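You operate a simulated robot arm through the tools that you are given. There is no shell and no other tool. Be economical: measure what you need, move in short steps, check, and stop when the job is done.

Carry out the task below with a simulated two-armed robot. There is one attempt and no reset: what you move stays moved.

JOB
Soap the pot brush and scrub the stain out of the yellow pot.
Fine: pass the brush to your other hand first; hold the pot; brush back in its well.

The check looks at the end state, three seconds after you hand in, the way a careful person would. Anything else that was tipped, shoved, dropped, spilled or broken makes it a failure.

ROBOT AND FRAMES
Two 6-joint arms with two-finger grippers on one trunk, on a base that drives. Base frame: it is fixed to the floor where the robot stands at the start and does not move with it; the origin is under the middle of the robot, x ahead of it, y to its left, z up; the surface under the hand at the start is at about z = 0.85. Readings come in m, rad, newtons and seconds.
The left shoulder is at the start at [0.03, 0.178, 1.138], the right one opposite. With the tool pointing down near the work surface each hand reaches from about 0.56 to 0.78 m from the robot's upright axis, wherever it stands, measured 20 degrees to its own side. Places, roughly: brush well of the tool rest [0.6, -0.1, 0.9]; pot brush with the blue grip (4x4x24 cm) [0.6, -0.1, 1]; soap well of the tool rest [0.7, -0.1, 0.9]. Payload 2.54 kg a hand.
The tool frame of a hand sits at the grasp point between the pads (the TCP): z along the fingers, y along the line on which they close. The tips reach 0.03 m beyond it. Largest opening 0.116 m; the body of the gripper starts 0.095 m behind the TCP.
Orientation is that of the tool frame in the base frame, as [roll, pitch, yaw] about the fixed x, y, z axes, in that order (R = Rz(yaw) Ry(pitch) Rx(roll)). With the fingers straight down and closing along the base's y, the tool's x points along the base's -x, its y along +y and its z along -z.

CONTROLS
- The arms move only by the tool nudge_tool. It takes "left_rows", "right_rows" or both (then of equal length, played together; a hand with none holds still); each is a list of rows, each a list of 7 numbers: the shift along the tool's x, y, z in m, then the turn, a rotation vector about the tool's x, y, z in rad, then the finger opening in m, from 0 to 0.116. In form: [[tx, ty, tz, rx, ry, rz, claw], ...]. A call has 1 to 8 rows; each row shifts and turns the commanded pose from where the row before left it, along the tool's axes as they then stand. A row lasts 0.2 s, in which the tool goes at most 0.05 m and 0.15 rad; a call with a longer step from one row to the next is refused whole, and so is a gripper value outside its range. Where a pose cannot be reached the arm comes as near as it can. A force on the tool above 40 N (or 10 N above the force at the start of the call, whichever is more), or a blocked arm, ends the call early, and 0.2 s more pass. Each finger travels about 0.153 m/s and halts on what it meets, pressing with about 29 N; the grip force reading is that of the motor and also rises with nothing between the fingers. The clock runs only during rows and for 0.2 s after the last one: add rows that do not move to give the fingers time. The reply holds the time, the measured pose of the TCP, the force on the tool along the base axes, the opening and the grip force, in the units named above and with some noise, with the torque about the TCP (base axes, N m) and any sound that the robot's microphone picked up.
- Cameras (640 x 400 px; columns grow to the right, rows downward): "scene" is now at [0.0395, -0.0038, 1.8537]; the picture's right is [-0.07, -1.00, 0.00], its down [-0.82, 0.06, -0.58] and it looks along [0.57, -0.04, -0.82] (base axes); focal length 258 px, centre (320, 200). "left" rides on the left gripper at [0.069, 0.015, -0.122] in its tool frame; the picture's right is [-0.21, 0.98, 0.00], its down [-0.83, -0.18, -0.53] and it looks along [-0.52, -0.12, 0.85] (tool axes); focal length 251 px, centre (320, 200). "right" rides on the right gripper at [0.069, -0.015, -0.122] in its tool frame; the picture's right is [0.21, 0.98, 0.00], its down [-0.83, 0.18, -0.53] and it looks along [-0.52, 0.11, 0.85] (tool axes); focal length 251 px, centre (320, 200). There is no depth. A picture from a camera that has moved, and an enlarged one, comes with that camera's place and axes in the base frame and with its lens.
- capture(camera): a new picture of that camera. No time passes.
- raise_lower(by): slides the trunk up (or, below 0, down) by that many m; the arms and the scene camera ride with it, the base frame stays. It gives what a move gives, with no picture.
- roll_base(legs): drives the robot by 1 to 6 legs, each [ahead, left, turn to the left] in m, m and rad, along the robot's own axes; the way and the turn of a leg run together, so that a leg with both is an arc; at most 1.5 m and 3.142 rad a leg. The arms and the cameras ride along, it lands a little off, and it stops where it bumps. It gives what a move gives.
- aim_head(pan, tilt): turns the head with the scene camera to pan (to the left, within 2.496 rad either way) and tilt (down, from -0.506 to 1.204), counted from straight ahead of the robot. It gives what a move gives.
- close_up(camera, box): a new picture of the part [left, top, right, bottom] of that camera's present view, enlarged. No time passes.
- sign_off(): hands the job in; it is judged then, once.

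Go step by step. Nothing tells you exact positions but the pictures and the camera data: compare them with the known pose of the tool, close in by small moves and look again before you grip or let go. The budget is 120 turns and 108 pictures, counting those below and the enlarged ones. Unless the task says otherwise, let go and move clear before handing in, and close with one line.

The tools are called after ">>>" by a JSON object that holds its "fn" and its "kwargs". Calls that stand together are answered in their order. nudge_tool: Moves the arms, as the interface text tells. Its arguments: {"type":"object","properties":{"left_rows":{"type":"array","items":{"type":"array","items":{"type":"number"}}},"right_rows":{"type":"array","items":{"type":"array","items":{"type":"number"}}}},"required":[]} The other tools are called the same way: raise_lower (by) slides the trunk up or down; roll_base (legs) drives the base; aim_head (pan, tilt) turns the head that bears the scene camera; capture (camera) takes a picture; close_up (camera, box) takes an enlarged picture of a part of a camera's view; sign_off () hands the job in.

At the start:

```text
t: 0.0
left_eef_pos: [0.4387, 0.2461, 1.3174]
left_tcp_rot: [3.141, 0.001, 3.141]
left_force: [0.1, 0.7, 1.1]
left_torque: [0.0, 0.03, 0.02]
left_grip_width: 0.1159
left_grip_force: 0.2
right_eef_pos: [0.5306, -0.1466, 1.3742]
right_tcp_rot: [-3.141, 0.0, 3.141]
right_force: [-0.5, 0.2, 0.4]
right_torque: [0.01, 0.01, 0.0]
right_grip_width: 0.1161
right_grip_force: 0.0
trunk travel left (down, up): [-0.35, 0.19]
robot x, y, heading: [-0.0009, 0.0013, -0.003]
head pan, tilt: [-0.07, 0.958]
```

scene: 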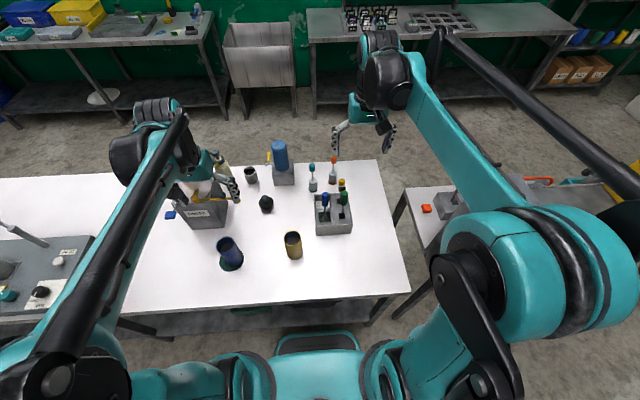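
right: 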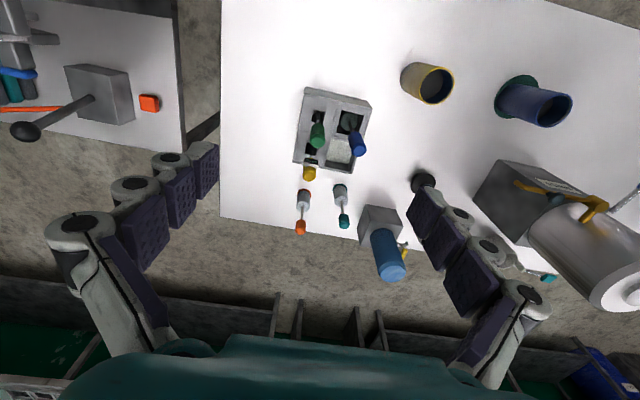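
left: 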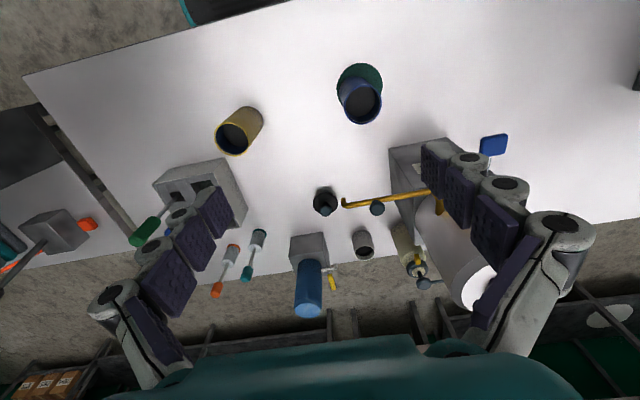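

I see a table with a tool rest (blue and green grips, yellow thing), a yellow pot and a blue pot. First I look closer at the tool rest and pot.

>>> {"fn": "close_up", "kwargs": {"camera": "scene", "box": [220, 140, 420, 280]}}

>>> {"fn": "close_up", "kwargs": {"camera": "right", "box": [270, 50, 480, 190]}}

```text
2.86 times, centred on (320, 210) of scene
camera zoom: at [0.0395, -0.0038, 1.8537], right [-0.07, -1.0, 0.0], down [-0.82, 0.06, -0.58], along [0.57, -0.04, -0.82], focal length 739 px, centre (320, 171)
```

zoom: 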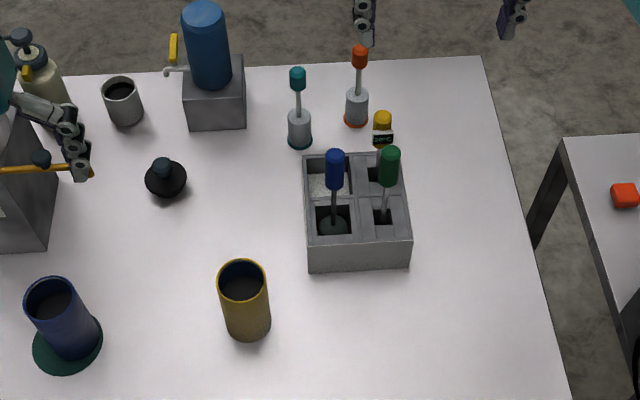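

```text
2.86 times, centred on (375, 120) of right
camera zoom: at [0.4617, -0.1613, 1.4961], right [-0.21, 0.98, 0.0], down [0.83, 0.18, 0.53], along [0.52, 0.11, -0.85], focal length 718 px, centre (163, 429)
```

zoom: 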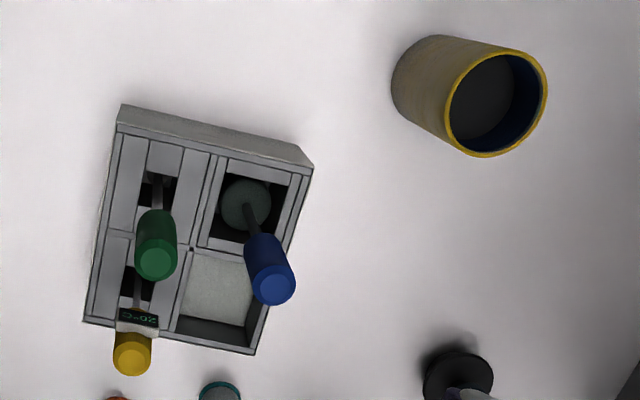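

The brush stands at about (0.603, -0.063) with its top near 1.08; the yellow pot's rim is centred near (0.485, 0.071, 0.97). I want a closer look into the pot, the brush and the wells.

>>> {"fn": "close_up", "kwargs": {"camera": "scene", "box": [272, 222, 316, 264]}}

>>> {"fn": "close_up", "kwargs": {"camera": "scene", "box": [306, 170, 366, 240]}}

>>> {"fn": "close_up", "kwargs": {"camera": "right", "box": [290, 80, 380, 180]}}

>>> {"fn": "close_up", "kwargs": {"camera": "right", "box": [390, 50, 470, 110]}}

>>> {"fn": "close_up", "kwargs": {"camera": "left", "box": [205, 95, 275, 160]}}

```text
9.52 times, centred on (294, 243) of scene
camera zoom: at [0.0395, -0.0038, 1.8537], right [-0.07, -1.0, 0.0], down [-0.82, 0.06, -0.58], along [0.57, -0.04, -0.82], focal length 2462 px, centre (568, -210)
```

zoom: 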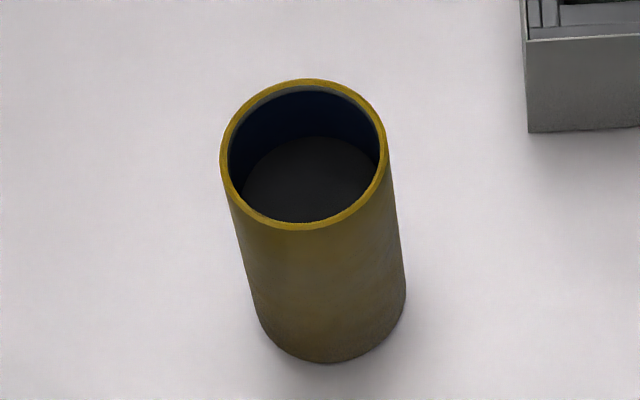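

```text
5.71 times, centred on (336, 205) of scene
camera zoom: at [0.0395, -0.0038, 1.8537], right [-0.07, -1.0, 0.0], down [-0.82, 0.06, -0.58], along [0.57, -0.04, -0.82], focal length 1477 px, centre (229, 171)
```

zoom: 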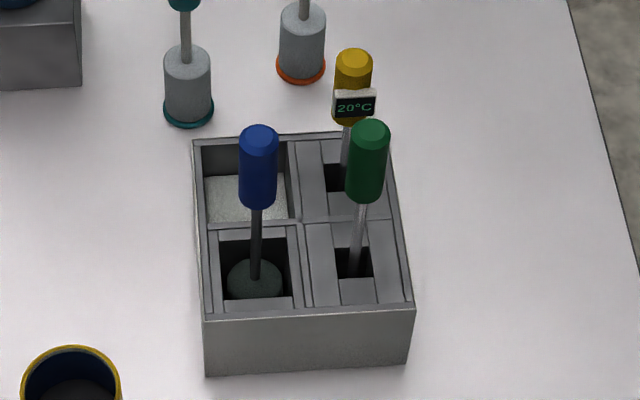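

```text
4.00 times, centred on (335, 130) of right
camera zoom: at [0.4617, -0.1613, 1.4961], right [-0.21, 0.98, 0.0], down [0.83, 0.18, 0.53], along [0.52, 0.11, -0.85], focal length 1006 px, centre (260, 480)
```

zoom: 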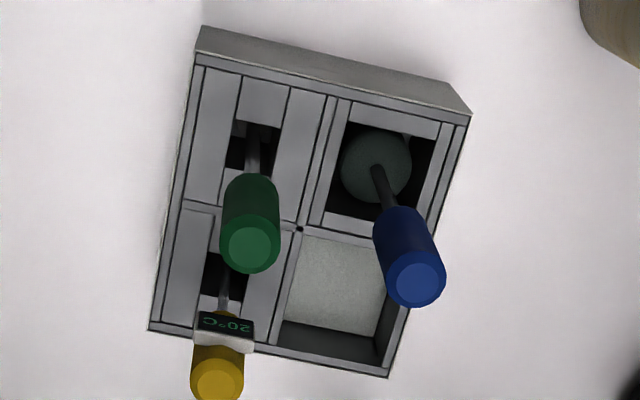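

```text
6.67 times, centred on (430, 80) of right
camera zoom: at [0.4617, -0.1613, 1.4961], right [-0.21, 0.98, 0.0], down [0.83, 0.18, 0.53], along [0.52, 0.11, -0.85], focal length 1676 px, centre (-413, 1000)
```

zoom: 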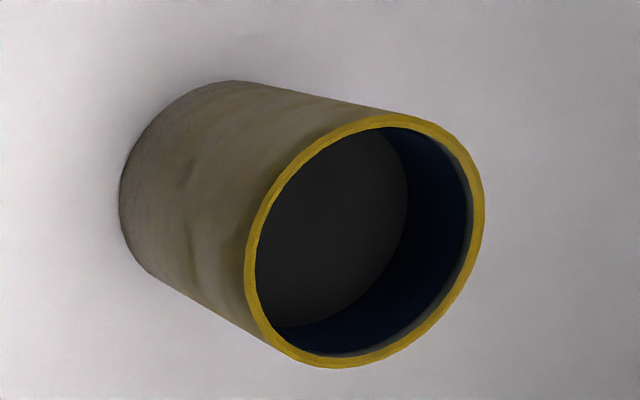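

```text
6.15 times, centred on (240, 128) of left
camera zoom: at [0.3695, 0.2607, 1.4394], right [0.21, 0.98, 0.0], down [0.83, -0.18, 0.53], along [0.52, -0.12, -0.85], focal length 1547 px, centre (812, 646)
```

zoom: 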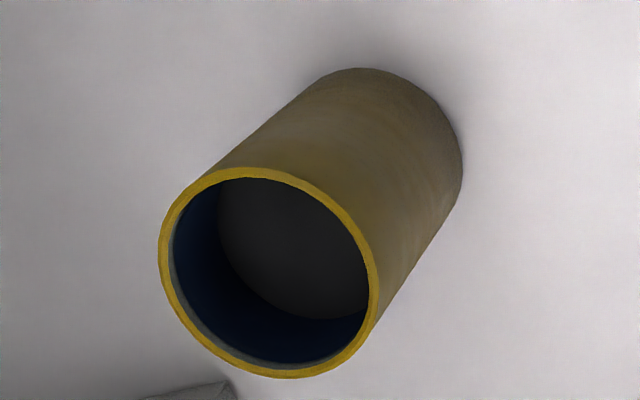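

The pot's dark floor is the likely stain; the brush grip spans z≈1.0–1.09. Plan: left hand takes the grip low from the front, right hand takes it over from above, soaps and scrubs while left holds the pot. First I turn the left hand to point forward, 25° below horizontal.

>>> {"fn": "nudge_tool", "kwargs": {"left_rows": [[0, 0, 0, 0, -0.142, 0, 0.116], [0, 0, 0, 0, -0.142, 0, 0.116], [0, 0, 0, 0, -0.142, 0, 0.116], [0, 0, 0, 0, -0.142, 0, 0.116], [0, 0, 0, 0, -0.142, 0, 0.1], [0, 0, 0, 0, -0.142, 0, 0.08], [0, 0, 0, 0, -0.142, 0, 0.06], [0, 0, 0, 0, -0.142, 0, 0.056]]}}

```text
t: 1.8
left_eef_pos: [0.4385, 0.2458, 1.3164]
left_tcp_rot: [-3.14, 1.14, -3.14]
left_force: [0.1, 0.5, -0.6]
left_torque: [0.03, -0.01, 0.02]
left_grip_width: 0.056
left_grip_force: 0.0
right_eef_pos: [0.5318, -0.1462, 1.3747]
right_tcp_rot: [-3.141, 0.001, 3.141]
right_force: [0.1, 0.8, 0.3]
right_torque: [-0.01, -0.01, 0.03]
right_grip_width: 0.1158
right_grip_force: 0.0
trunk travel left (down, up): [-0.35, 0.19]
robot x, y, heading: [0.0015, 0.0002, 0.002]
head pan, tilt: [-0.07, 0.958]
```

Left hand now points forward-down. I bring it to y≈-0.063 in front of and above the brush.

>>> {"fn": "nudge_tool", "kwargs": {"left_rows": [[0.017, -0.0386, 0.0078, 0, 0, 0, 0.056], [0.017, -0.0386, 0.0078, 0, 0, 0, 0.056], [0.017, -0.0386, 0.0078, 0, 0, 0, 0.056], [0.017, -0.0386, 0.0078, 0, 0, 0, 0.056], [0.017, -0.0386, 0.0078, 0, 0, 0, 0.056], [0.017, -0.0386, 0.0078, 0, 0, 0, 0.056], [0.017, -0.0386, 0.0078, 0, 0, 0, 0.056], [0.017, -0.0386, 0.0078, 0, 0, 0, 0.056]]}}

>>> {"fn": "capture", "kwargs": {"camera": "left"}}

>>> {"fn": "capture", "kwargs": {"camera": "scene"}}

```text
t: 3.6
left_eef_pos: [0.4429, -0.0676, 1.2084]
left_tcp_rot: [3.137, 1.137, 3.14]
left_force: [0.1, 0.2, -0.3]
left_torque: [0.02, -0.02, 0.03]
left_grip_width: 0.0562
left_grip_force: 0.0
left hand out of reach, approached as far as the arm can: row 5, 6, 7, 8
right_eef_pos: [0.5316, -0.1481, 1.3745]
right_tcp_rot: [3.141, 0.0, -3.141]
right_force: [-0.4, -1.1, 0.7]
right_torque: [0.05, 0.02, 0.03]
right_grip_width: 0.116
right_grip_force: 0.1
trunk travel left (down, up): [-0.35, 0.19]
robot x, y, heading: [0.0042, -0.0017, -0.004]
head pan, tilt: [-0.07, 0.958]
```

```text
97 pictures are left
camera left: at [0.303, -0.0529, 1.1965], right [0.09, 0.98, 0.2], down [-0.14, -0.18, 0.97], along [0.99, -0.11, 0.12], focal length 251 px, centre (320, 200)
```

left: 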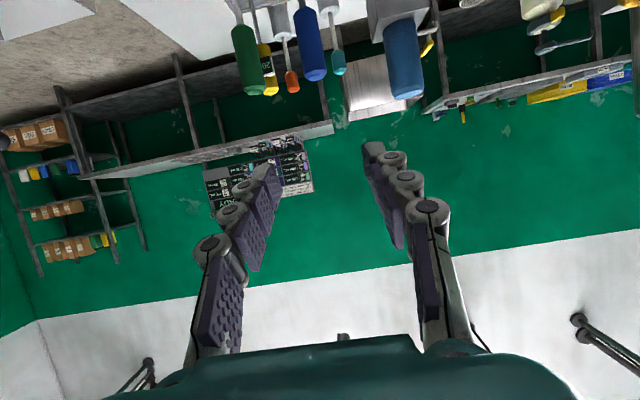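

```text
96 pictures are left
camera scene: at [0.0398, -0.0064, 1.8537], right [-0.07, -1.0, 0.0], down [-0.82, 0.06, -0.58], along [0.57, -0.04, -0.82], focal length 258 px, centre (320, 200)
```

scene: 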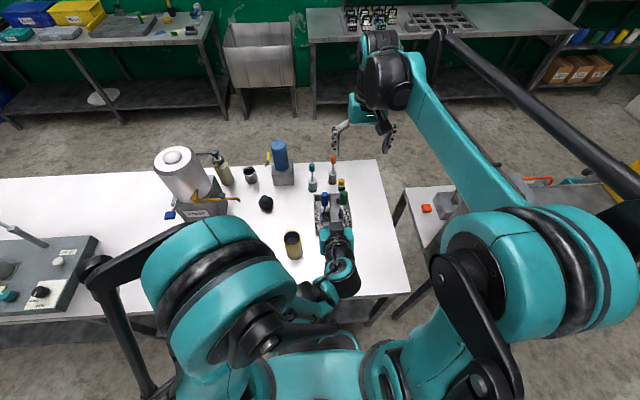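

The arm was too folded there; moving forward should bring it back into reach. I advance toward (0.51, -0.063, 1.10).

>>> {"fn": "nudge_tool", "kwargs": {"left_rows": [[0.0034, 0, 0.0279, 0, 0, 0, 0.056], [0.0068, 0, 0.0252, 0, 0, 0, 0.056], [0.0068, 0, 0.0252, 0, 0, 0, 0.056], [0, 0, 0, 0, 0, 0, 0.056]]}}

>>> {"fn": "capture", "kwargs": {"camera": "left"}}

>>> {"fn": "capture", "kwargs": {"camera": "scene"}}

```text
t: 4.6
left_eef_pos: [0.5147, -0.0788, 1.1787]
left_tcp_rot: [3.141, 1.136, 3.141]
left_force: [-0.1, 0.2, 0.8]
left_torque: [-0.04, 0.03, 0.03]
left_grip_width: 0.0562
left_grip_force: 0.1
left hand out of reach, approached as far as the arm can: row 1, 2, 3
right_eef_pos: [0.5302, -0.1471, 1.3746]
right_tcp_rot: [-3.14, 0.0, -3.14]
right_force: [-0.4, 0.0, -0.8]
right_torque: [0.02, -0.03, 0.01]
right_grip_width: 0.1163
right_grip_force: 0.1
trunk travel left (down, up): [-0.35, 0.19]
robot x, y, heading: [-0.0015, 0.0003, 0.002]
head pan, tilt: [-0.07, 0.958]
```

```text
95 pictures are left
camera left: at [0.3761, -0.0634, 1.1662], right [0.09, 0.98, 0.19], down [-0.14, -0.18, 0.97], along [0.99, -0.11, 0.12], focal length 251 px, centre (320, 200)
```

left: 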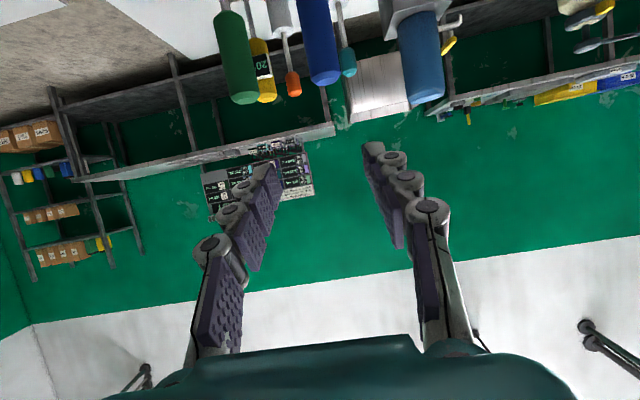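

```text
94 pictures are left
camera scene: at [0.0387, -0.0041, 1.8538], right [-0.07, -1.0, 0.0], down [-0.82, 0.06, -0.58], along [0.57, -0.04, -0.82], focal length 258 px, centre (320, 200)
```

scene: 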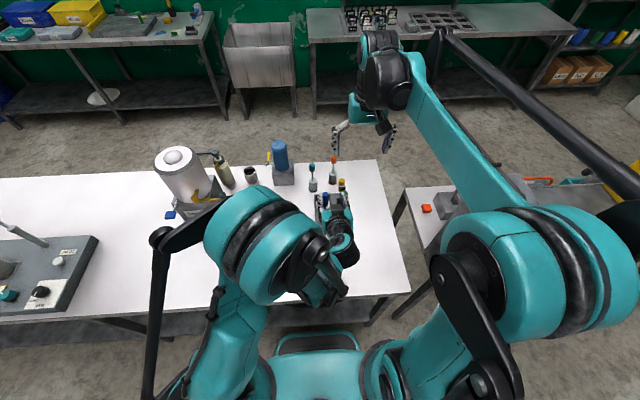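

The left arm is still too folded; I back the robot up 0.12 m for room.

>>> {"fn": "roll_base", "kwargs": {"legs": [[-0.12, 0, 0]]}}

```text
t: 5.8
left_eef_pos: [0.3944, -0.0778, 1.1771]
left_tcp_rot: [-3.141, 1.137, 3.141]
left_force: [0.4, 0.3, 0.1]
left_torque: [-0.02, 0.02, 0.01]
left_grip_width: 0.0561
left_grip_force: 0.1
right_eef_pos: [0.4092, -0.1465, 1.3744]
right_tcp_rot: [3.14, 0.003, 3.141]
right_force: [-0.3, -0.1, 0.4]
right_torque: [-0.02, 0.01, 0.03]
right_grip_width: 0.116
right_grip_force: 0.1
trunk travel left (down, up): [-0.35, 0.19]
robot x, y, heading: [-0.1205, -0.0017, -0.004]
head pan, tilt: [-0.07, 0.958]
```

Now I move the left hand forward and down in front of the brush.

>>> {"fn": "nudge_tool", "kwargs": {"left_rows": [[-0.0125, 0.004, 0.0273, 0, 0, 0, 0.056], [-0.0125, 0.004, 0.0273, 0, 0, 0, 0.056], [-0.0125, 0.004, 0.0273, 0, 0, 0, 0.056], [0, 0, 0, 0, 0, 0, 0.056]]}}

```text
t: 6.8
left_eef_pos: [0.4853, -0.0678, 1.1773]
left_tcp_rot: [3.141, 1.136, -3.141]
left_force: [-0.4, 0.3, 0.7]
left_torque: [-0.02, -0.01, -0.03]
left_grip_width: 0.0562
left_grip_force: 0.2
right_eef_pos: [0.4097, -0.1467, 1.3746]
right_tcp_rot: [-3.141, 0.001, -3.142]
right_force: [-0.1, -1.0, 0.9]
right_torque: [0.01, -0.01, -0.01]
right_grip_width: 0.116
right_grip_force: 0.0
trunk travel left (down, up): [-0.35, 0.19]
robot x, y, heading: [-0.1216, 0.0005, -0.002]
head pan, tilt: [-0.07, 0.958]
```

>>> {"fn": "nudge_tool", "kwargs": {"left_rows": [[0.03, 0.001, 0.0138, 0, 0, 0, 0.056], [0.03, 0.001, 0.0138, 0, 0, 0, 0.056], [0.03, 0.001, 0.0138, 0, 0, 0, 0.056], [0.03, 0.001, 0.0138, 0, 0, 0, 0.056], [0.03, 0.001, 0.0138, 0, 0, 0, 0.056], [0, 0, 0, 0, 0, 0, 0.056]]}}

>>> {"fn": "capture", "kwargs": {"camera": "left"}}

>>> {"fn": "capture", "kwargs": {"camera": "scene"}}

```text
t: 8.2
left_eef_pos: [0.5302, -0.0932, 1.0524]
left_tcp_rot: [3.141, 1.134, 3.141]
left_force: [0.4, 0.3, -0.4]
left_torque: [0.02, 0.02, 0.01]
left_grip_width: 0.056
left_grip_force: 0.1
left hand out of reach, approached as far as the arm can: row 2, 3, 4, 5
right_eef_pos: [0.4101, -0.1464, 1.3748]
right_tcp_rot: [-3.141, -0.001, -3.142]
right_force: [-0.8, -0.3, 0.8]
right_torque: [-0.01, 0.0, 0.0]
right_grip_width: 0.116
right_grip_force: 0.1
trunk travel left (down, up): [-0.35, 0.19]
robot x, y, heading: [-0.1212, 0.001, -0.002]
head pan, tilt: [-0.07, 0.958]
```

```text
93 pictures are left
camera left: at [0.391, -0.0786, 1.0425], right [0.09, 0.98, 0.19], down [-0.14, -0.18, 0.97], along [0.99, -0.11, 0.12], focal length 251 px, centre (320, 200)
```

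left: 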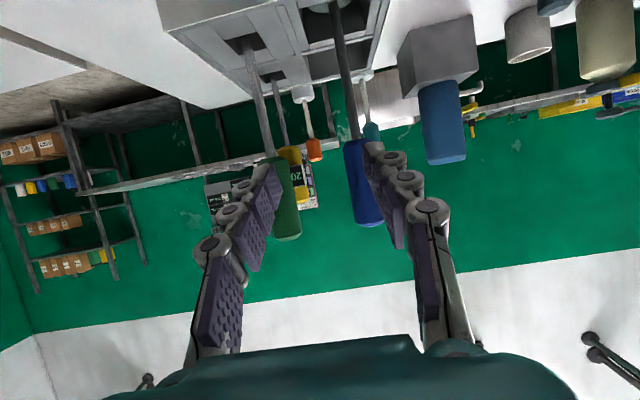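

```text
92 pictures are left
camera scene: at [-0.0823, -0.0035, 1.8538], right [-0.07, -1.0, 0.0], down [-0.82, 0.06, -0.58], along [0.57, -0.04, -0.82], focal length 258 px, centre (320, 200)
```

scene: 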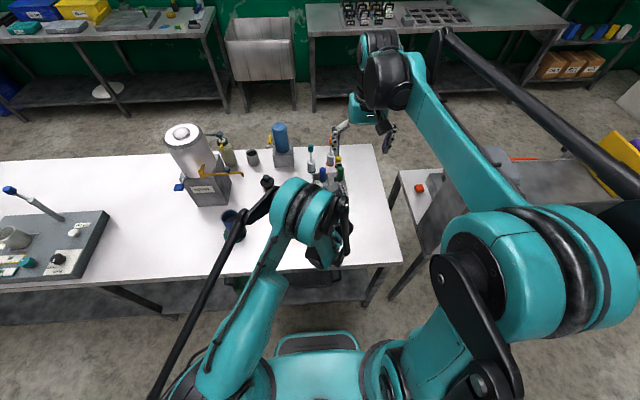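

The wrist is at its minimum reach, so I back up another 0.07 m before going on.

>>> {"fn": "roll_base", "kwargs": {"legs": [[-0.07, 0, 0]]}}

>>> {"fn": "nudge_tool", "kwargs": {"left_rows": [[0.0155, 0.01, 0.0043, 0, 0, 0, 0.056], [0.0155, 0.01, 0.0043, 0, 0, 0, 0.056], [0, 0.01, 0, 0, 0, 0, 0.056], [0, 0, 0, 0, 0, 0, 0.056]]}}

>>> {"fn": "capture", "kwargs": {"camera": "left"}}

```text
t: 9.3
left_eef_pos: [0.4582, -0.0937, 1.054]
left_tcp_rot: [-3.141, 1.135, 3.14]
left_force: [-0.3, -0.5, 0.3]
left_torque: [-0.01, 0.03, 0.0]
left_grip_width: 0.0558
left_grip_force: 0.0
right_eef_pos: [0.3377, -0.1469, 1.3757]
right_tcp_rot: [-3.141, 0.002, 3.139]
right_force: [-0.8, 0.3, 1.2]
right_torque: [0.02, -0.08, -0.04]
right_grip_width: 0.1161
right_grip_force: 0.2
trunk travel left (down, up): [-0.35, 0.19]
robot x, y, heading: [-0.1899, -0.0004, -0.003]
head pan, tilt: [-0.07, 0.958]
```

```text
t: 10.3
left_eef_pos: [0.4792, -0.0781, 1.037]
left_tcp_rot: [3.139, 1.133, 3.139]
left_force: [0.5, 0.4, -0.1]
left_torque: [0.05, -0.01, 0.0]
left_grip_width: 0.0562
left_grip_force: 0.0
left hand out of reach, approached as far as the arm can: row 1, 2, 3
right_eef_pos: [0.3377, -0.148, 1.3746]
right_tcp_rot: [3.141, 0.001, 3.139]
right_force: [0.5, -0.1, 1.1]
right_torque: [-0.01, 0.01, -0.03]
right_grip_width: 0.116
right_grip_force: 0.0
trunk travel left (down, up): [-0.35, 0.19]
robot x, y, heading: [-0.1893, -0.0005, -0.006]
head pan, tilt: [-0.07, 0.958]
```

```text
91 pictures are left
camera left: at [0.3401, -0.0637, 1.0266], right [0.09, 0.98, 0.2], down [-0.13, -0.18, 0.97], along [0.99, -0.11, 0.11], focal length 251 px, centre (320, 200)
```

left: 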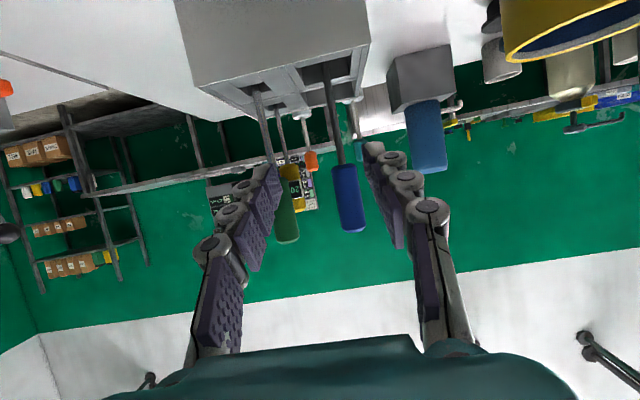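

The grip runs from z≈1.02 to 1.09 at about (0.601, -0.065). I move the left hand forward 6 cm and align.

>>> {"fn": "nudge_tool", "kwargs": {"left_rows": [[-0.0089, 0.0065, 0.029, 0, 0, 0, 0.056], [-0.0089, 0.0065, 0.029, 0, 0, 0, 0.056], [0, 0, 0, 0, 0, 0, 0.056]]}}

>>> {"fn": "capture", "kwargs": {"camera": "left"}}

>>> {"fn": "aim_head", "kwargs": {"pan": -0.07, "tilt": 0.75}}

>>> {"fn": "capture", "kwargs": {"camera": "scene"}}

```text
t: 11.1
left_eef_pos: [0.5382, -0.0643, 1.0281]
left_tcp_rot: [-3.142, 1.133, -3.141]
left_force: [-0.1, -0.3, 0.1]
left_torque: [0.02, 0.01, -0.01]
left_grip_width: 0.0559
left_grip_force: 0.0
right_eef_pos: [0.34, -0.1464, 1.3748]
right_tcp_rot: [-3.141, 0.0, 3.141]
right_force: [1.2, -0.6, 0.4]
right_torque: [0.02, 0.05, -0.01]
right_grip_width: 0.1159
right_grip_force: 0.1
trunk travel left (down, up): [-0.35, 0.19]
robot x, y, heading: [-0.1955, -0.0001, 0.001]
head pan, tilt: [-0.07, 0.958]
```

```text
90 pictures are left
camera left: at [0.3993, -0.0496, 1.0175], right [0.09, 0.98, 0.19], down [-0.14, -0.18, 0.97], along [0.99, -0.12, 0.12], focal length 251 px, centre (320, 200)
```

left: 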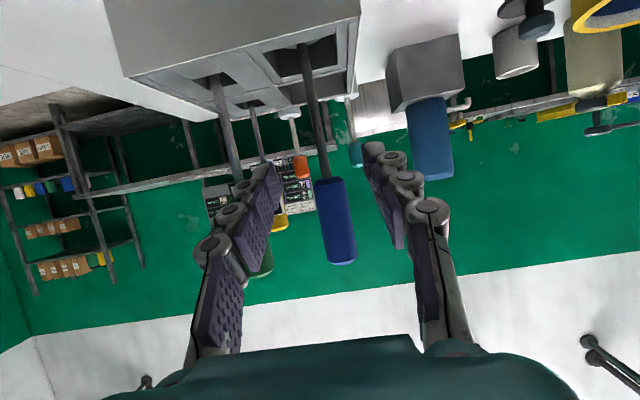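

```text
t: 11.8
left_eef_pos: [0.5395, -0.0642, 1.0283]
left_tcp_rot: [3.141, 1.136, 3.14]
left_force: [0.9, 0.3, 0.1]
left_torque: [0.01, -0.01, 0.04]
left_grip_width: 0.0559
left_grip_force: 0.0
right_eef_pos: [0.3385, -0.1472, 1.3748]
right_tcp_rot: [-3.14, -0.001, 3.14]
right_force: [0.4, -0.4, 0.1]
right_torque: [-0.01, 0.0, 0.02]
right_grip_width: 0.1158
right_grip_force: 0.0
trunk travel left (down, up): [-0.35, 0.19]
robot x, y, heading: [-0.1917, -0.0047, -0.002]
head pan, tilt: [-0.07, 0.75]
```

```text
89 pictures are left
camera scene: at [-0.1418, -0.0046, 1.8698], right [-0.07, -1.0, 0.0], down [-0.68, 0.05, -0.73], along [0.73, -0.05, -0.68], focal length 258 px, centre (320, 200)
```

scene: 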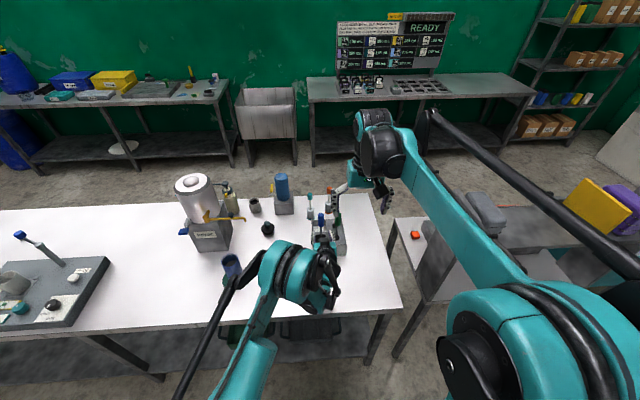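

The grip sits between the fingers in line (y≈-0.062). I narrow to 0.046 to stay clear of the green tool and advance 6 cm.

>>> {"fn": "nudge_tool", "kwargs": {"left_rows": [[0, 0.0025, 0, 0, 0, 0, 0.046], [-0.0084, 0, 0.0182, 0, 0, 0, 0.046], [-0.0084, 0, 0.0182, 0, 0, 0, 0.046], [-0.0084, 0, 0.0182, 0, 0, 0, 0.046], [0, 0, 0, 0, 0, 0, 0.046]]}}

>>> {"fn": "capture", "kwargs": {"camera": "left"}}

>>> {"fn": "close_up", "kwargs": {"camera": "scene", "box": [270, 180, 390, 300]}}

```text
t: 13.0
left_eef_pos: [0.5989, -0.0624, 1.0286]
left_tcp_rot: [3.14, 1.135, 3.139]
left_force: [-0.8, 0.0, 0.0]
left_torque: [-0.01, -0.01, -0.02]
left_grip_width: 0.0461
left_grip_force: 0.0
right_eef_pos: [0.3385, -0.1466, 1.3744]
right_tcp_rot: [3.141, 0.0, 3.14]
right_force: [-0.7, 0.6, -0.5]
right_torque: [-0.01, -0.01, 0.02]
right_grip_width: 0.1157
right_grip_force: 0.1
trunk travel left (down, up): [-0.35, 0.19]
robot x, y, heading: [-0.1887, -0.0005, 0.002]
head pan, tilt: [-0.07, 0.75]
```

```text
88 pictures are left
camera left: at [0.4599, -0.0475, 1.0167], right [0.09, 0.98, 0.2], down [-0.14, -0.18, 0.97], along [0.99, -0.12, 0.12], focal length 251 px, centre (320, 200)
```

left: 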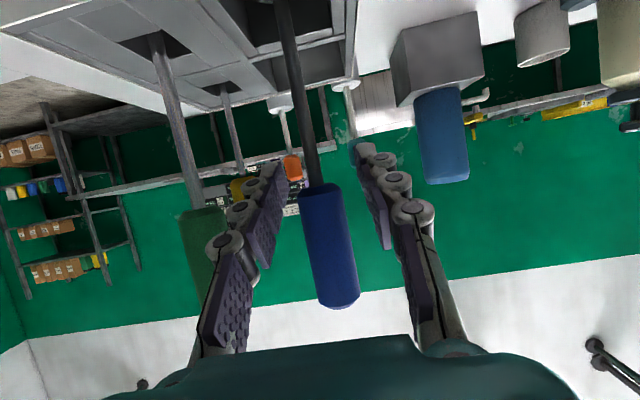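

```text
3.33 times, centred on (330, 240) of scene
camera zoom: at [-0.1423, -0.0047, 1.8699], right [-0.07, -1.0, 0.0], down [-0.68, 0.05, -0.73], along [0.73, -0.05, -0.68], focal length 862 px, centre (287, 67)
```

zoom: 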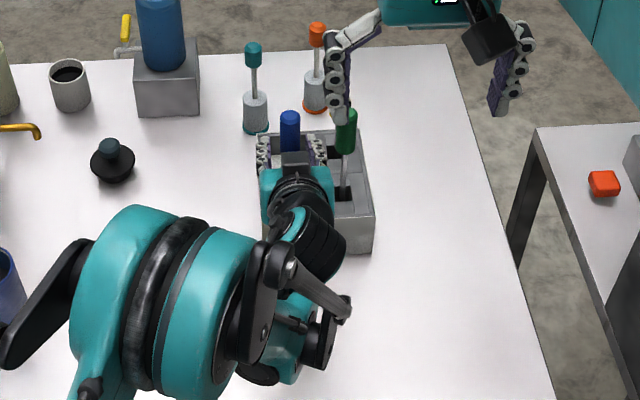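

The grip is centred at the TCP. I raise 5 mm and close.

>>> {"fn": "nudge_tool", "kwargs": {"left_rows": [[-0.0045, 0.002, -0.0015, 0, 0, 0, 0.046], [0, 0, 0, 0, 0, 0, 0.046], [0, 0, 0, 0, 0, 0, 0.03], [0, 0, 0, 0, 0, 0, 0.015], [0, 0, 0, 0, 0, 0, 0.015], [0, 0, 0, 0, 0, 0, 0.015]]}}

>>> {"fn": "capture", "kwargs": {"camera": "left"}}

```text
t: 14.4
left_eef_pos: [0.599, -0.0608, 1.0322]
left_tcp_rot: [-3.141, 1.134, 3.14]
left_force: [0.6, 0.5, -0.2]
left_torque: [0.05, 0.02, 0.0]
left_grip_width: 0.0235
left_grip_force: 29.2
right_eef_pos: [0.3387, -0.1488, 1.3739]
right_tcp_rot: [3.141, -0.001, 3.141]
right_force: [-0.2, -0.3, -0.3]
right_torque: [0.02, -0.02, 0.0]
right_grip_width: 0.1162
right_grip_force: 0.0
trunk travel left (down, up): [-0.35, 0.19]
robot x, y, heading: [-0.1921, 0.0011, -0.001]
head pan, tilt: [-0.07, 0.75]
```

```text
86 pictures are left
camera left: at [0.4606, -0.046, 1.021], right [0.09, 0.98, 0.19], down [-0.13, -0.18, 0.97], along [0.99, -0.12, 0.12], focal length 251 px, centre (320, 200)
```

left: 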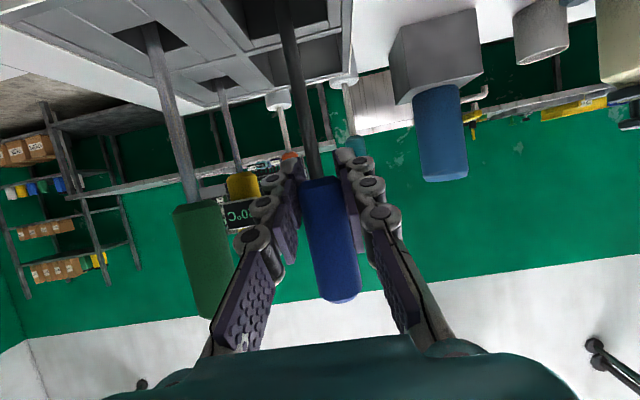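

Gripped (23.5 mm). I lift the brush straight up with the trunk.

>>> {"fn": "raise_lower", "kwargs": {"by": 0.16}}

>>> {"fn": "capture", "kwargs": {"camera": "scene"}}

>>> {"fn": "capture", "kwargs": {"camera": "left"}}

```text
t: 16.2
left_eef_pos: [0.6001, -0.0604, 1.1923]
left_tcp_rot: [-3.14, 1.134, 3.14]
left_force: [0.6, 0.4, -0.6]
left_torque: [0.01, 0.0, -0.01]
left_grip_width: 0.0232
left_grip_force: 29.3
right_eef_pos: [0.3383, -0.1473, 1.5327]
right_tcp_rot: [-3.142, 0.001, 3.14]
right_force: [0.1, -0.1, -1.1]
right_torque: [0.02, -0.06, 0.02]
right_grip_width: 0.116
right_grip_force: 0.0
trunk travel left (down, up): [-0.51, 0.03]
robot x, y, heading: [-0.1939, -0.0007, -0.005]
head pan, tilt: [-0.07, 0.75]
```

```text
85 pictures are left
camera scene: at [-0.1416, -0.0047, 2.0297], right [-0.07, -1.0, 0.0], down [-0.68, 0.05, -0.73], along [0.73, -0.05, -0.68], focal length 258 px, centre (320, 200)
```

scene: 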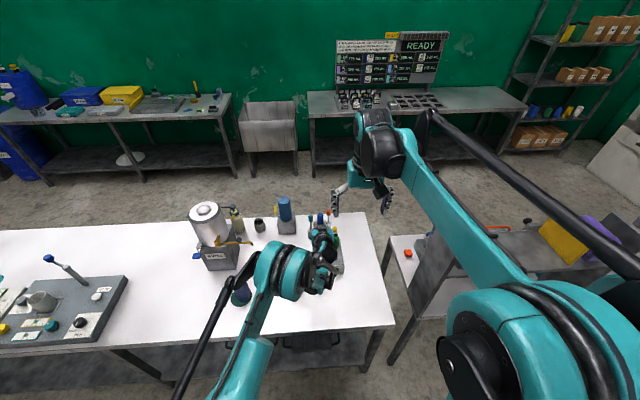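

```text
84 pictures are left
camera left: at [0.4608, -0.046, 1.1807], right [0.09, 0.98, 0.19], down [-0.13, -0.18, 0.97], along [0.99, -0.12, 0.12], focal length 251 px, centre (320, 200)
```

left: 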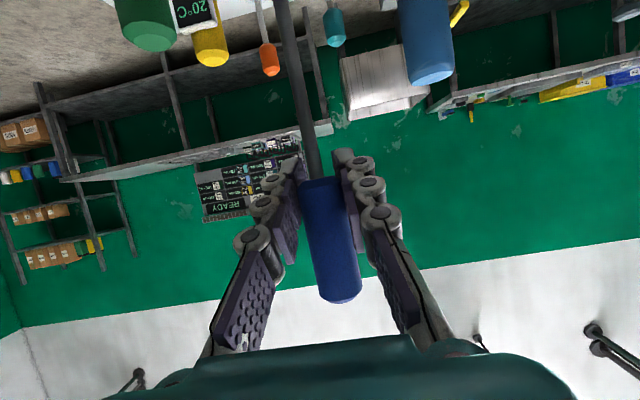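

Brush is out of the well. I pull it in toward me and to the right, for the handover.

>>> {"fn": "nudge_tool", "kwargs": {"left_rows": [[0.0125, 0, -0.0273, 0, 0, 0, 0.015], [0.0125, 0, -0.0273, 0, 0, 0, 0.015], [0.0125, 0, -0.0273, 0, 0, 0, 0.015], [0.0125, 0, -0.0273, 0, 0, 0, 0.015], [0, -0.03, 0, 0, 0, 0, 0.015], [0, -0.03, 0, 0, 0, 0, 0.015], [0, 0, 0, 0, 0, 0, 0.015]]}}

```text
t: 17.8
left_eef_pos: [0.4865, -0.1218, 1.1987]
left_tcp_rot: [-3.141, 1.136, -3.139]
left_force: [0.4, -0.2, -1.6]
left_torque: [0.02, 0.03, -0.01]
left_grip_width: 0.0234
left_grip_force: 28.7
left hand out of reach, approached as far as the arm can: row 4
right_eef_pos: [0.3385, -0.1449, 1.534]
right_tcp_rot: [3.141, -0.001, 3.141]
right_force: [0.0, -0.1, -0.3]
right_torque: [0.0, 0.0, 0.02]
right_grip_width: 0.1157
right_grip_force: 0.0
trunk travel left (down, up): [-0.51, 0.03]
robot x, y, heading: [-0.1889, -0.0027, 0.002]
head pan, tilt: [-0.07, 0.75]
```

Now the right hand comes over the brush top, well above.

>>> {"fn": "nudge_tool", "kwargs": {"right_rows": [[-0.0375, 0.006, 0, 0, 0, 0, 0.1], [-0.0375, 0.006, 0, 0, 0, 0, 0.08], [-0.0375, 0.006, 0, 0, 0, 0, 0.06], [-0.0375, 0.006, 0, 0, 0, 0, 0.06], [0, 0, 0.043, 0, 0, 0, 0.06], [0, 0, 0.043, 0, 0, 0, 0.06], [0, 0, 0.043, 0, 0, 0, 0.06], [0, 0, 0.043, 0, 0, 0, 0.06]]}}

>>> {"fn": "capture", "kwargs": {"camera": "right"}}

>>> {"fn": "capture", "kwargs": {"camera": "left"}}

>>> {"fn": "capture", "kwargs": {"camera": "scene"}}

```text
t: 19.6
left_eef_pos: [0.4871, -0.1228, 1.1986]
left_tcp_rot: [3.141, 1.135, 3.14]
left_force: [0.3, 0.3, -1.1]
left_torque: [0.03, 0.0, -0.03]
left_grip_width: 0.0235
left_grip_force: 28.9
right_eef_pos: [0.4926, -0.1213, 1.3614]
right_tcp_rot: [-3.141, -0.002, 3.139]
right_force: [0.1, 0.6, -0.4]
right_torque: [-0.01, 0.0, -0.01]
right_grip_width: 0.0599
right_grip_force: 0.1
trunk travel left (down, up): [-0.51, 0.03]
robot x, y, heading: [-0.1922, 0.0018, -0.008]
head pan, tilt: [-0.07, 0.75]
```

```text
83 pictures are left
camera right: at [0.4232, -0.1363, 1.483], right [-0.21, 0.98, 0.0], down [0.83, 0.18, 0.53], along [0.52, 0.11, -0.85], focal length 251 px, centre (320, 200)
```

right: 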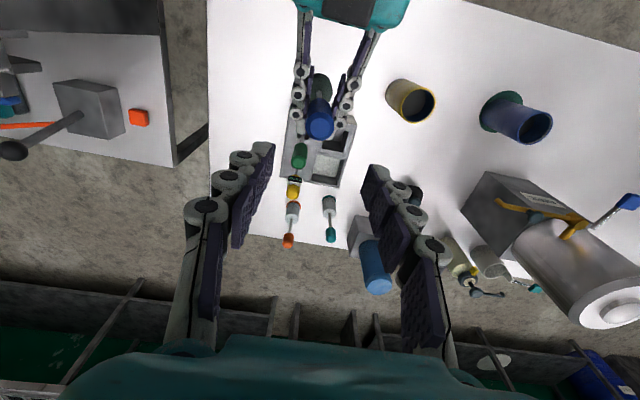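

```text
82 pictures are left
camera left: at [0.3479, -0.1086, 1.187], right [0.09, 0.98, 0.19], down [-0.13, -0.18, 0.97], along [0.99, -0.12, 0.11], focal length 251 px, centre (320, 200)
```

left: 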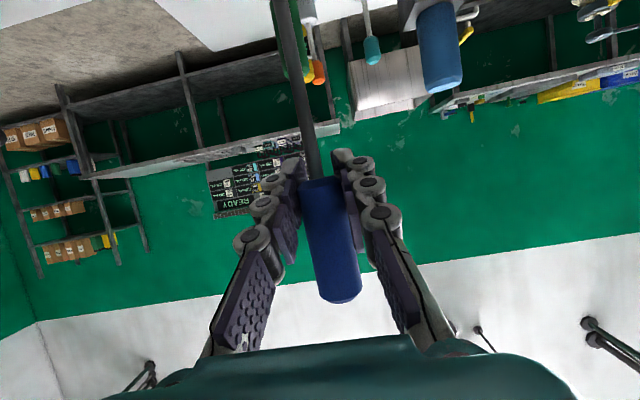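

```text
81 pictures are left
camera scene: at [-0.1412, -0.0048, 2.0298], right [-0.07, -1.0, 0.0], down [-0.68, 0.05, -0.73], along [0.73, -0.05, -0.68], focal length 258 px, centre (320, 200)
```

scene: 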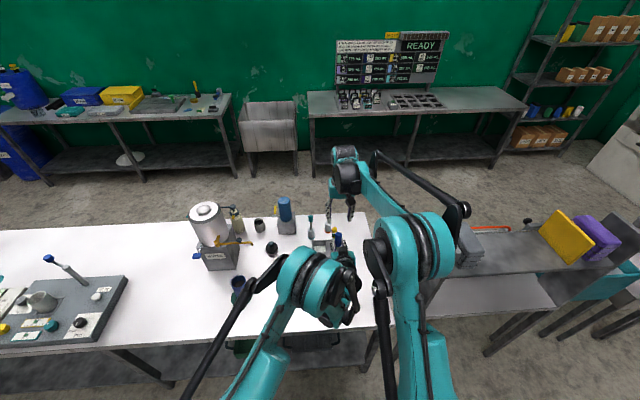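

Brush top is at about (0.487, -0.123, 1.255). I correct and lower the right hand most of the way.

>>> {"fn": "nudge_tool", "kwargs": {"right_rows": [[0.006, -0.002, 0.02, 0, 0, 0, 0.06], [0, 0, 0.03, 0, 0, 0, 0.06], [0, 0, 0.03, 0, 0, 0, 0.06], [0, 0, 0, 0, 0, 0, 0.06]]}}

>>> {"fn": "capture", "kwargs": {"camera": "right"}}

>>> {"fn": "capture", "kwargs": {"camera": "left"}}

```text
t: 20.6
left_eef_pos: [0.487, -0.1235, 1.1988]
left_tcp_rot: [-3.141, 1.135, 3.141]
left_force: [-1.3, 0.3, -0.4]
left_torque: [0.01, -0.01, 0.0]
left_grip_width: 0.0233
left_grip_force: 29.0
right_eef_pos: [0.4841, -0.1243, 1.2812]
right_tcp_rot: [-3.141, 0.0, 3.138]
right_force: [0.7, 0.5, -0.4]
right_torque: [-0.02, 0.01, -0.04]
right_grip_width: 0.0598
right_grip_force: 0.1
trunk travel left (down, up): [-0.51, 0.03]
robot x, y, heading: [-0.1924, -0.002, -0.003]
head pan, tilt: [-0.07, 0.75]
```

```text
80 pictures are left
camera right: at [0.4147, -0.1397, 1.4027], right [-0.21, 0.98, 0.0], down [0.83, 0.18, 0.53], along [0.52, 0.11, -0.85], focal length 251 px, centre (320, 200)
```

right: 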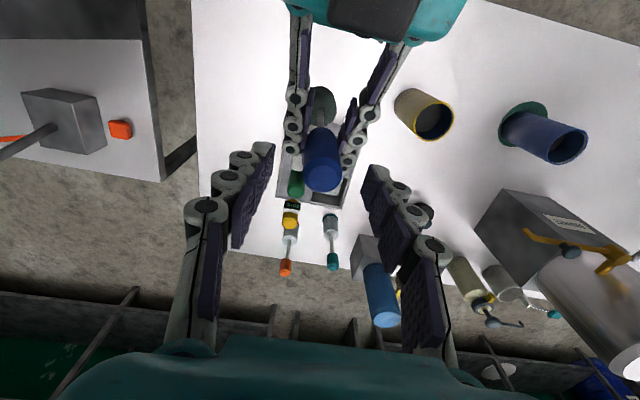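

```text
79 pictures are left
camera left: at [0.3471, -0.1086, 1.1874], right [0.09, 0.98, 0.19], down [-0.14, -0.18, 0.97], along [0.99, -0.12, 0.12], focal length 251 px, centre (320, 200)
```

left: 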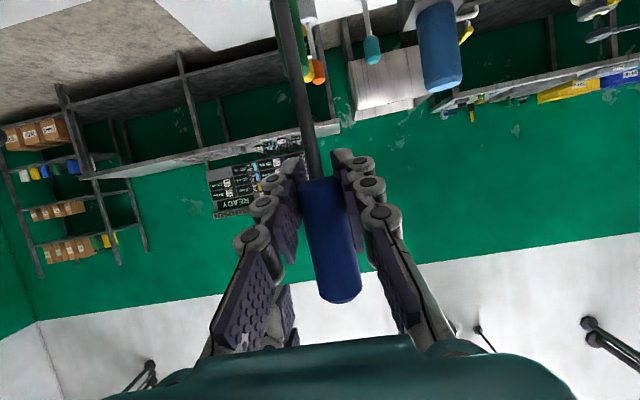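

Aligned. I lower the last 2.7 cm and check before closing.

>>> {"fn": "nudge_tool", "kwargs": {"right_rows": [[0, 0, 0.014, 0, 0, 0, 0.06], [0, 0, 0.013, 0, 0, 0, 0.06], [0, 0, 0, 0, 0, 0, 0.05]]}}

>>> {"fn": "capture", "kwargs": {"camera": "left"}}

>>> {"fn": "capture", "kwargs": {"camera": "right"}}

```text
t: 21.4
left_eef_pos: [0.4868, -0.1228, 1.1972]
left_tcp_rot: [3.141, 1.133, 3.141]
left_force: [0.7, -0.2, -0.6]
left_torque: [0.0, 0.0, 0.0]
left_grip_width: 0.0233
left_grip_force: 29.0
right_eef_pos: [0.4822, -0.126, 1.255]
right_tcp_rot: [-3.141, 0.0, 3.141]
right_force: [-0.1, 0.4, -0.8]
right_torque: [0.0, 0.0, -0.01]
right_grip_width: 0.0499
right_grip_force: 0.1
trunk travel left (down, up): [-0.51, 0.03]
robot x, y, heading: [-0.1912, 0.0007, -0.004]
head pan, tilt: [-0.07, 0.75]
```

```text
78 pictures are left
camera left: at [0.3475, -0.1084, 1.1872], right [0.09, 0.98, 0.19], down [-0.13, -0.18, 0.97], along [0.99, -0.12, 0.12], focal length 251 px, centre (320, 200)
```

left: 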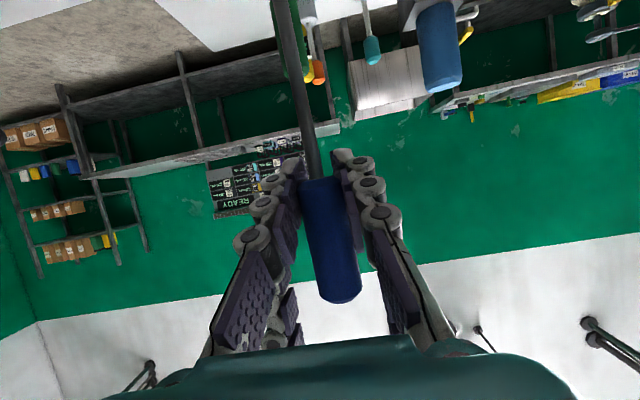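

```text
77 pictures are left
camera right: at [0.4134, -0.1403, 1.3753], right [-0.21, 0.98, 0.0], down [0.83, 0.18, 0.53], along [0.52, 0.11, -0.85], focal length 251 px, centre (320, 200)
```

right: 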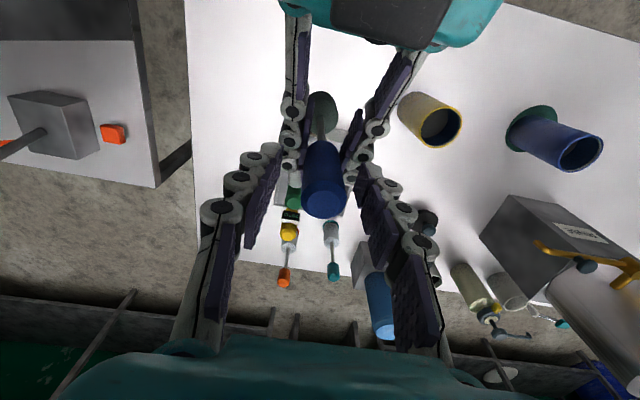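

Brush top centred at about (0.488, -0.122); I nudge 4 mm and close the right hand.

>>> {"fn": "nudge_tool", "kwargs": {"right_rows": [[-0.004, 0.003, 0, 0, 0, 0, 0.05], [0, 0, 0, 0, 0, 0, 0.035], [0, 0, 0, 0, 0, 0, 0.015], [0, 0, 0, 0, 0, 0, 0.015], [0, 0, 0, 0, 0, 0, 0.015]]}}

>>> {"fn": "capture", "kwargs": {"camera": "left"}}

>>> {"fn": "capture", "kwargs": {"camera": "right"}}

```text
t: 22.6
left_eef_pos: [0.4882, -0.1232, 1.1974]
left_tcp_rot: [3.137, 1.136, 3.139]
left_force: [0.2, 2.6, -0.8]
left_torque: [0.03, -0.01, -0.03]
left_grip_width: 0.0235
left_grip_force: 28.7
right_eef_pos: [0.4866, -0.1222, 1.2552]
right_tcp_rot: [3.141, -0.001, 3.14]
right_force: [0.1, -2.3, -0.1]
right_torque: [-0.14, -0.03, -0.03]
right_grip_width: 0.0247
right_grip_force: 29.2
trunk travel left (down, up): [-0.51, 0.03]
robot x, y, heading: [-0.1891, 0.0, 0.001]
head pan, tilt: [-0.07, 0.75]
```

```text
76 pictures are left
camera left: at [0.3475, -0.1084, 1.1872], right [0.09, 0.98, 0.19], down [-0.13, -0.18, 0.97], along [0.99, -0.11, 0.12], focal length 251 px, centre (320, 200)
```

left: 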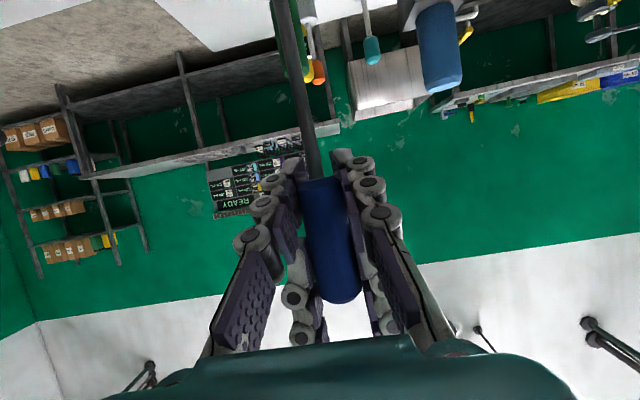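

```text
75 pictures are left
camera right: at [0.4171, -0.1376, 1.3761], right [-0.21, 0.98, 0.0], down [0.83, 0.18, 0.53], along [0.52, 0.11, -0.85], focal length 251 px, centre (320, 200)
```

right: 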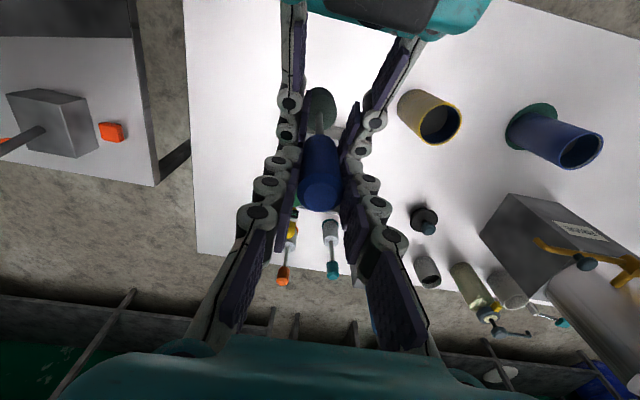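

Both hands hold the grip. I open the left hand now; then the right moves forward and clear.

>>> {"fn": "nudge_tool", "kwargs": {"left_rows": [[0, 0, 0, 0, 0, 0, 0.04], [0, 0, 0, 0, 0, 0, 0.06], [0, 0, 0, 0, 0, 0, 0.07], [0, 0, 0, 0, 0, 0, 0.07], [0, 0, 0, 0, 0, 0, 0.07], [0, 0, 0, 0, 0, 0, 0.07]], "right_rows": [[0, 0, 0, 0, 0, 0, 0.015], [0, 0, 0, 0, 0, 0, 0.015], [0, 0, 0, 0, 0, 0, 0.015], [-0.02, 0, -0.005, 0, 0, 0, 0.015], [-0.02, 0, -0.005, 0, 0, 0, 0.015], [-0.02, 0, -0.005, 0, 0, 0, 0.015]]}}

>>> {"fn": "capture", "kwargs": {"camera": "left"}}

>>> {"fn": "capture", "kwargs": {"camera": "right"}}

```text
t: 24.0
left_eef_pos: [0.4864, -0.1234, 1.198]
left_tcp_rot: [-3.141, 1.135, 3.139]
left_force: [0.4, -0.3, -0.8]
left_torque: [0.02, 0.01, 0.01]
left_grip_width: 0.0699
left_grip_force: 0.1
right_eef_pos: [0.546, -0.1231, 1.2689]
right_tcp_rot: [-3.141, -0.001, 3.141]
right_force: [-0.2, 0.0, -0.6]
right_torque: [0.02, 0.0, -0.01]
right_grip_width: 0.0246
right_grip_force: 28.9
trunk travel left (down, up): [-0.51, 0.03]
robot x, y, heading: [-0.1915, -0.0, -0.001]
head pan, tilt: [-0.07, 0.75]
```

```text
74 pictures are left
camera left: at [0.348, -0.1086, 1.1869], right [0.09, 0.98, 0.19], down [-0.13, -0.18, 0.97], along [0.99, -0.12, 0.11], focal length 251 px, centre (320, 200)
```

left: 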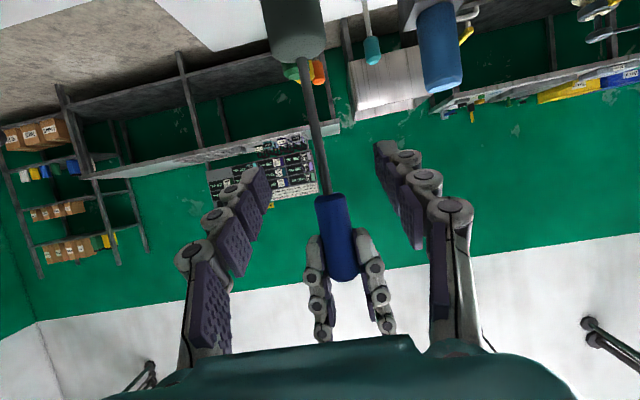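

```text
73 pictures are left
camera right: at [0.4759, -0.1381, 1.3912], right [-0.21, 0.98, 0.0], down [0.83, 0.18, 0.53], along [0.52, 0.11, -0.85], focal length 251 px, centre (320, 200)
```

right: 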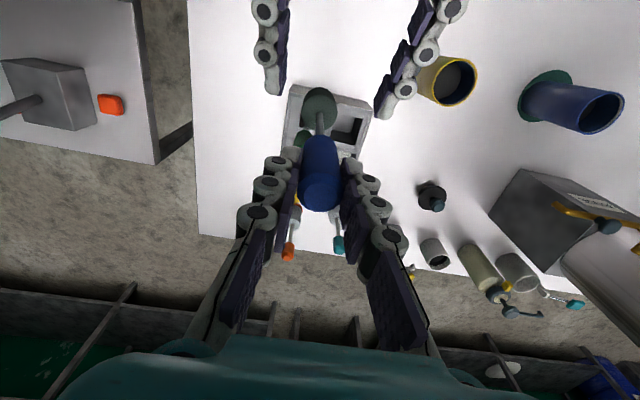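

Handover is done; the right hand holds the brush. I swing the right hand out to its side, so the left can fold away.

>>> {"fn": "nudge_tool", "kwargs": {"right_rows": [[0, -0.02, -0.01, 0, 0, 0, 0.015], [0, -0.045, 0, 0, 0, 0, 0.015], [0, -0.045, 0, 0, 0, 0, 0.015], [0, -0.045, 0, 0, 0, 0, 0.015], [0, -0.045, 0, 0, 0, 0, 0.015]]}}

>>> {"fn": "nudge_tool", "kwargs": {"left_rows": [[0, 0, 0, 0, 0.142, 0, 0.07], [0, 0, 0, 0, 0.142, 0, 0.07], [0, 0, 0, 0, 0.142, 0, 0.07], [0, 0, 0, 0, 0.142, 0, 0.07], [0, 0, 0, 0, 0.142, 0, 0.07], [0, 0, 0, 0, 0, 0, 0.07]]}}

>>> {"fn": "capture", "kwargs": {"camera": "scene"}}

```text
t: 25.2
left_eef_pos: [0.487, -0.1243, 1.1977]
left_tcp_rot: [3.137, 1.135, 3.136]
left_force: [0.0, -0.4, 0.2]
left_torque: [0.05, 0.0, 0.03]
left_grip_width: 0.0697
left_grip_force: 0.1
right_eef_pos: [0.5466, -0.3293, 1.279]
right_tcp_rot: [3.14, -0.004, 3.14]
right_force: [-0.5, 0.1, -1.3]
right_torque: [0.04, 0.03, 0.01]
right_grip_width: 0.0245
right_grip_force: 29.3
trunk travel left (down, up): [-0.51, 0.03]
robot x, y, heading: [-0.1953, 0.0002, 0.002]
head pan, tilt: [-0.07, 0.75]
```

```text
t: 26.6
left_eef_pos: [0.4871, -0.1246, 1.1988]
left_tcp_rot: [-3.141, 0.422, 3.141]
left_force: [0.1, 0.6, 0.2]
left_torque: [-0.02, 0.01, 0.0]
left_grip_width: 0.0698
left_grip_force: 0.0
right_eef_pos: [0.5464, -0.3269, 1.2793]
right_tcp_rot: [-3.141, 0.0, 3.14]
right_force: [-0.4, 0.0, -0.3]
right_torque: [0.01, 0.0, 0.02]
right_grip_width: 0.0243
right_grip_force: 28.8
trunk travel left (down, up): [-0.51, 0.03]
robot x, y, heading: [-0.1934, 0.0014, -0.002]
head pan, tilt: [-0.07, 0.75]
```

```text
72 pictures are left
camera scene: at [-0.1424, -0.0047, 2.0298], right [-0.07, -1.0, 0.0], down [-0.68, 0.05, -0.73], along [0.73, -0.05, -0.68], focal length 258 px, centre (320, 200)
```

scene: 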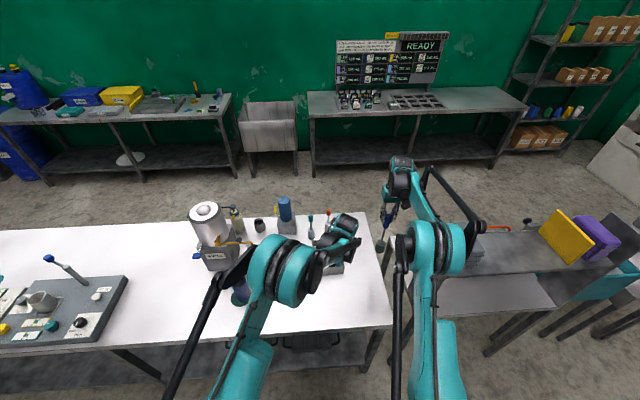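

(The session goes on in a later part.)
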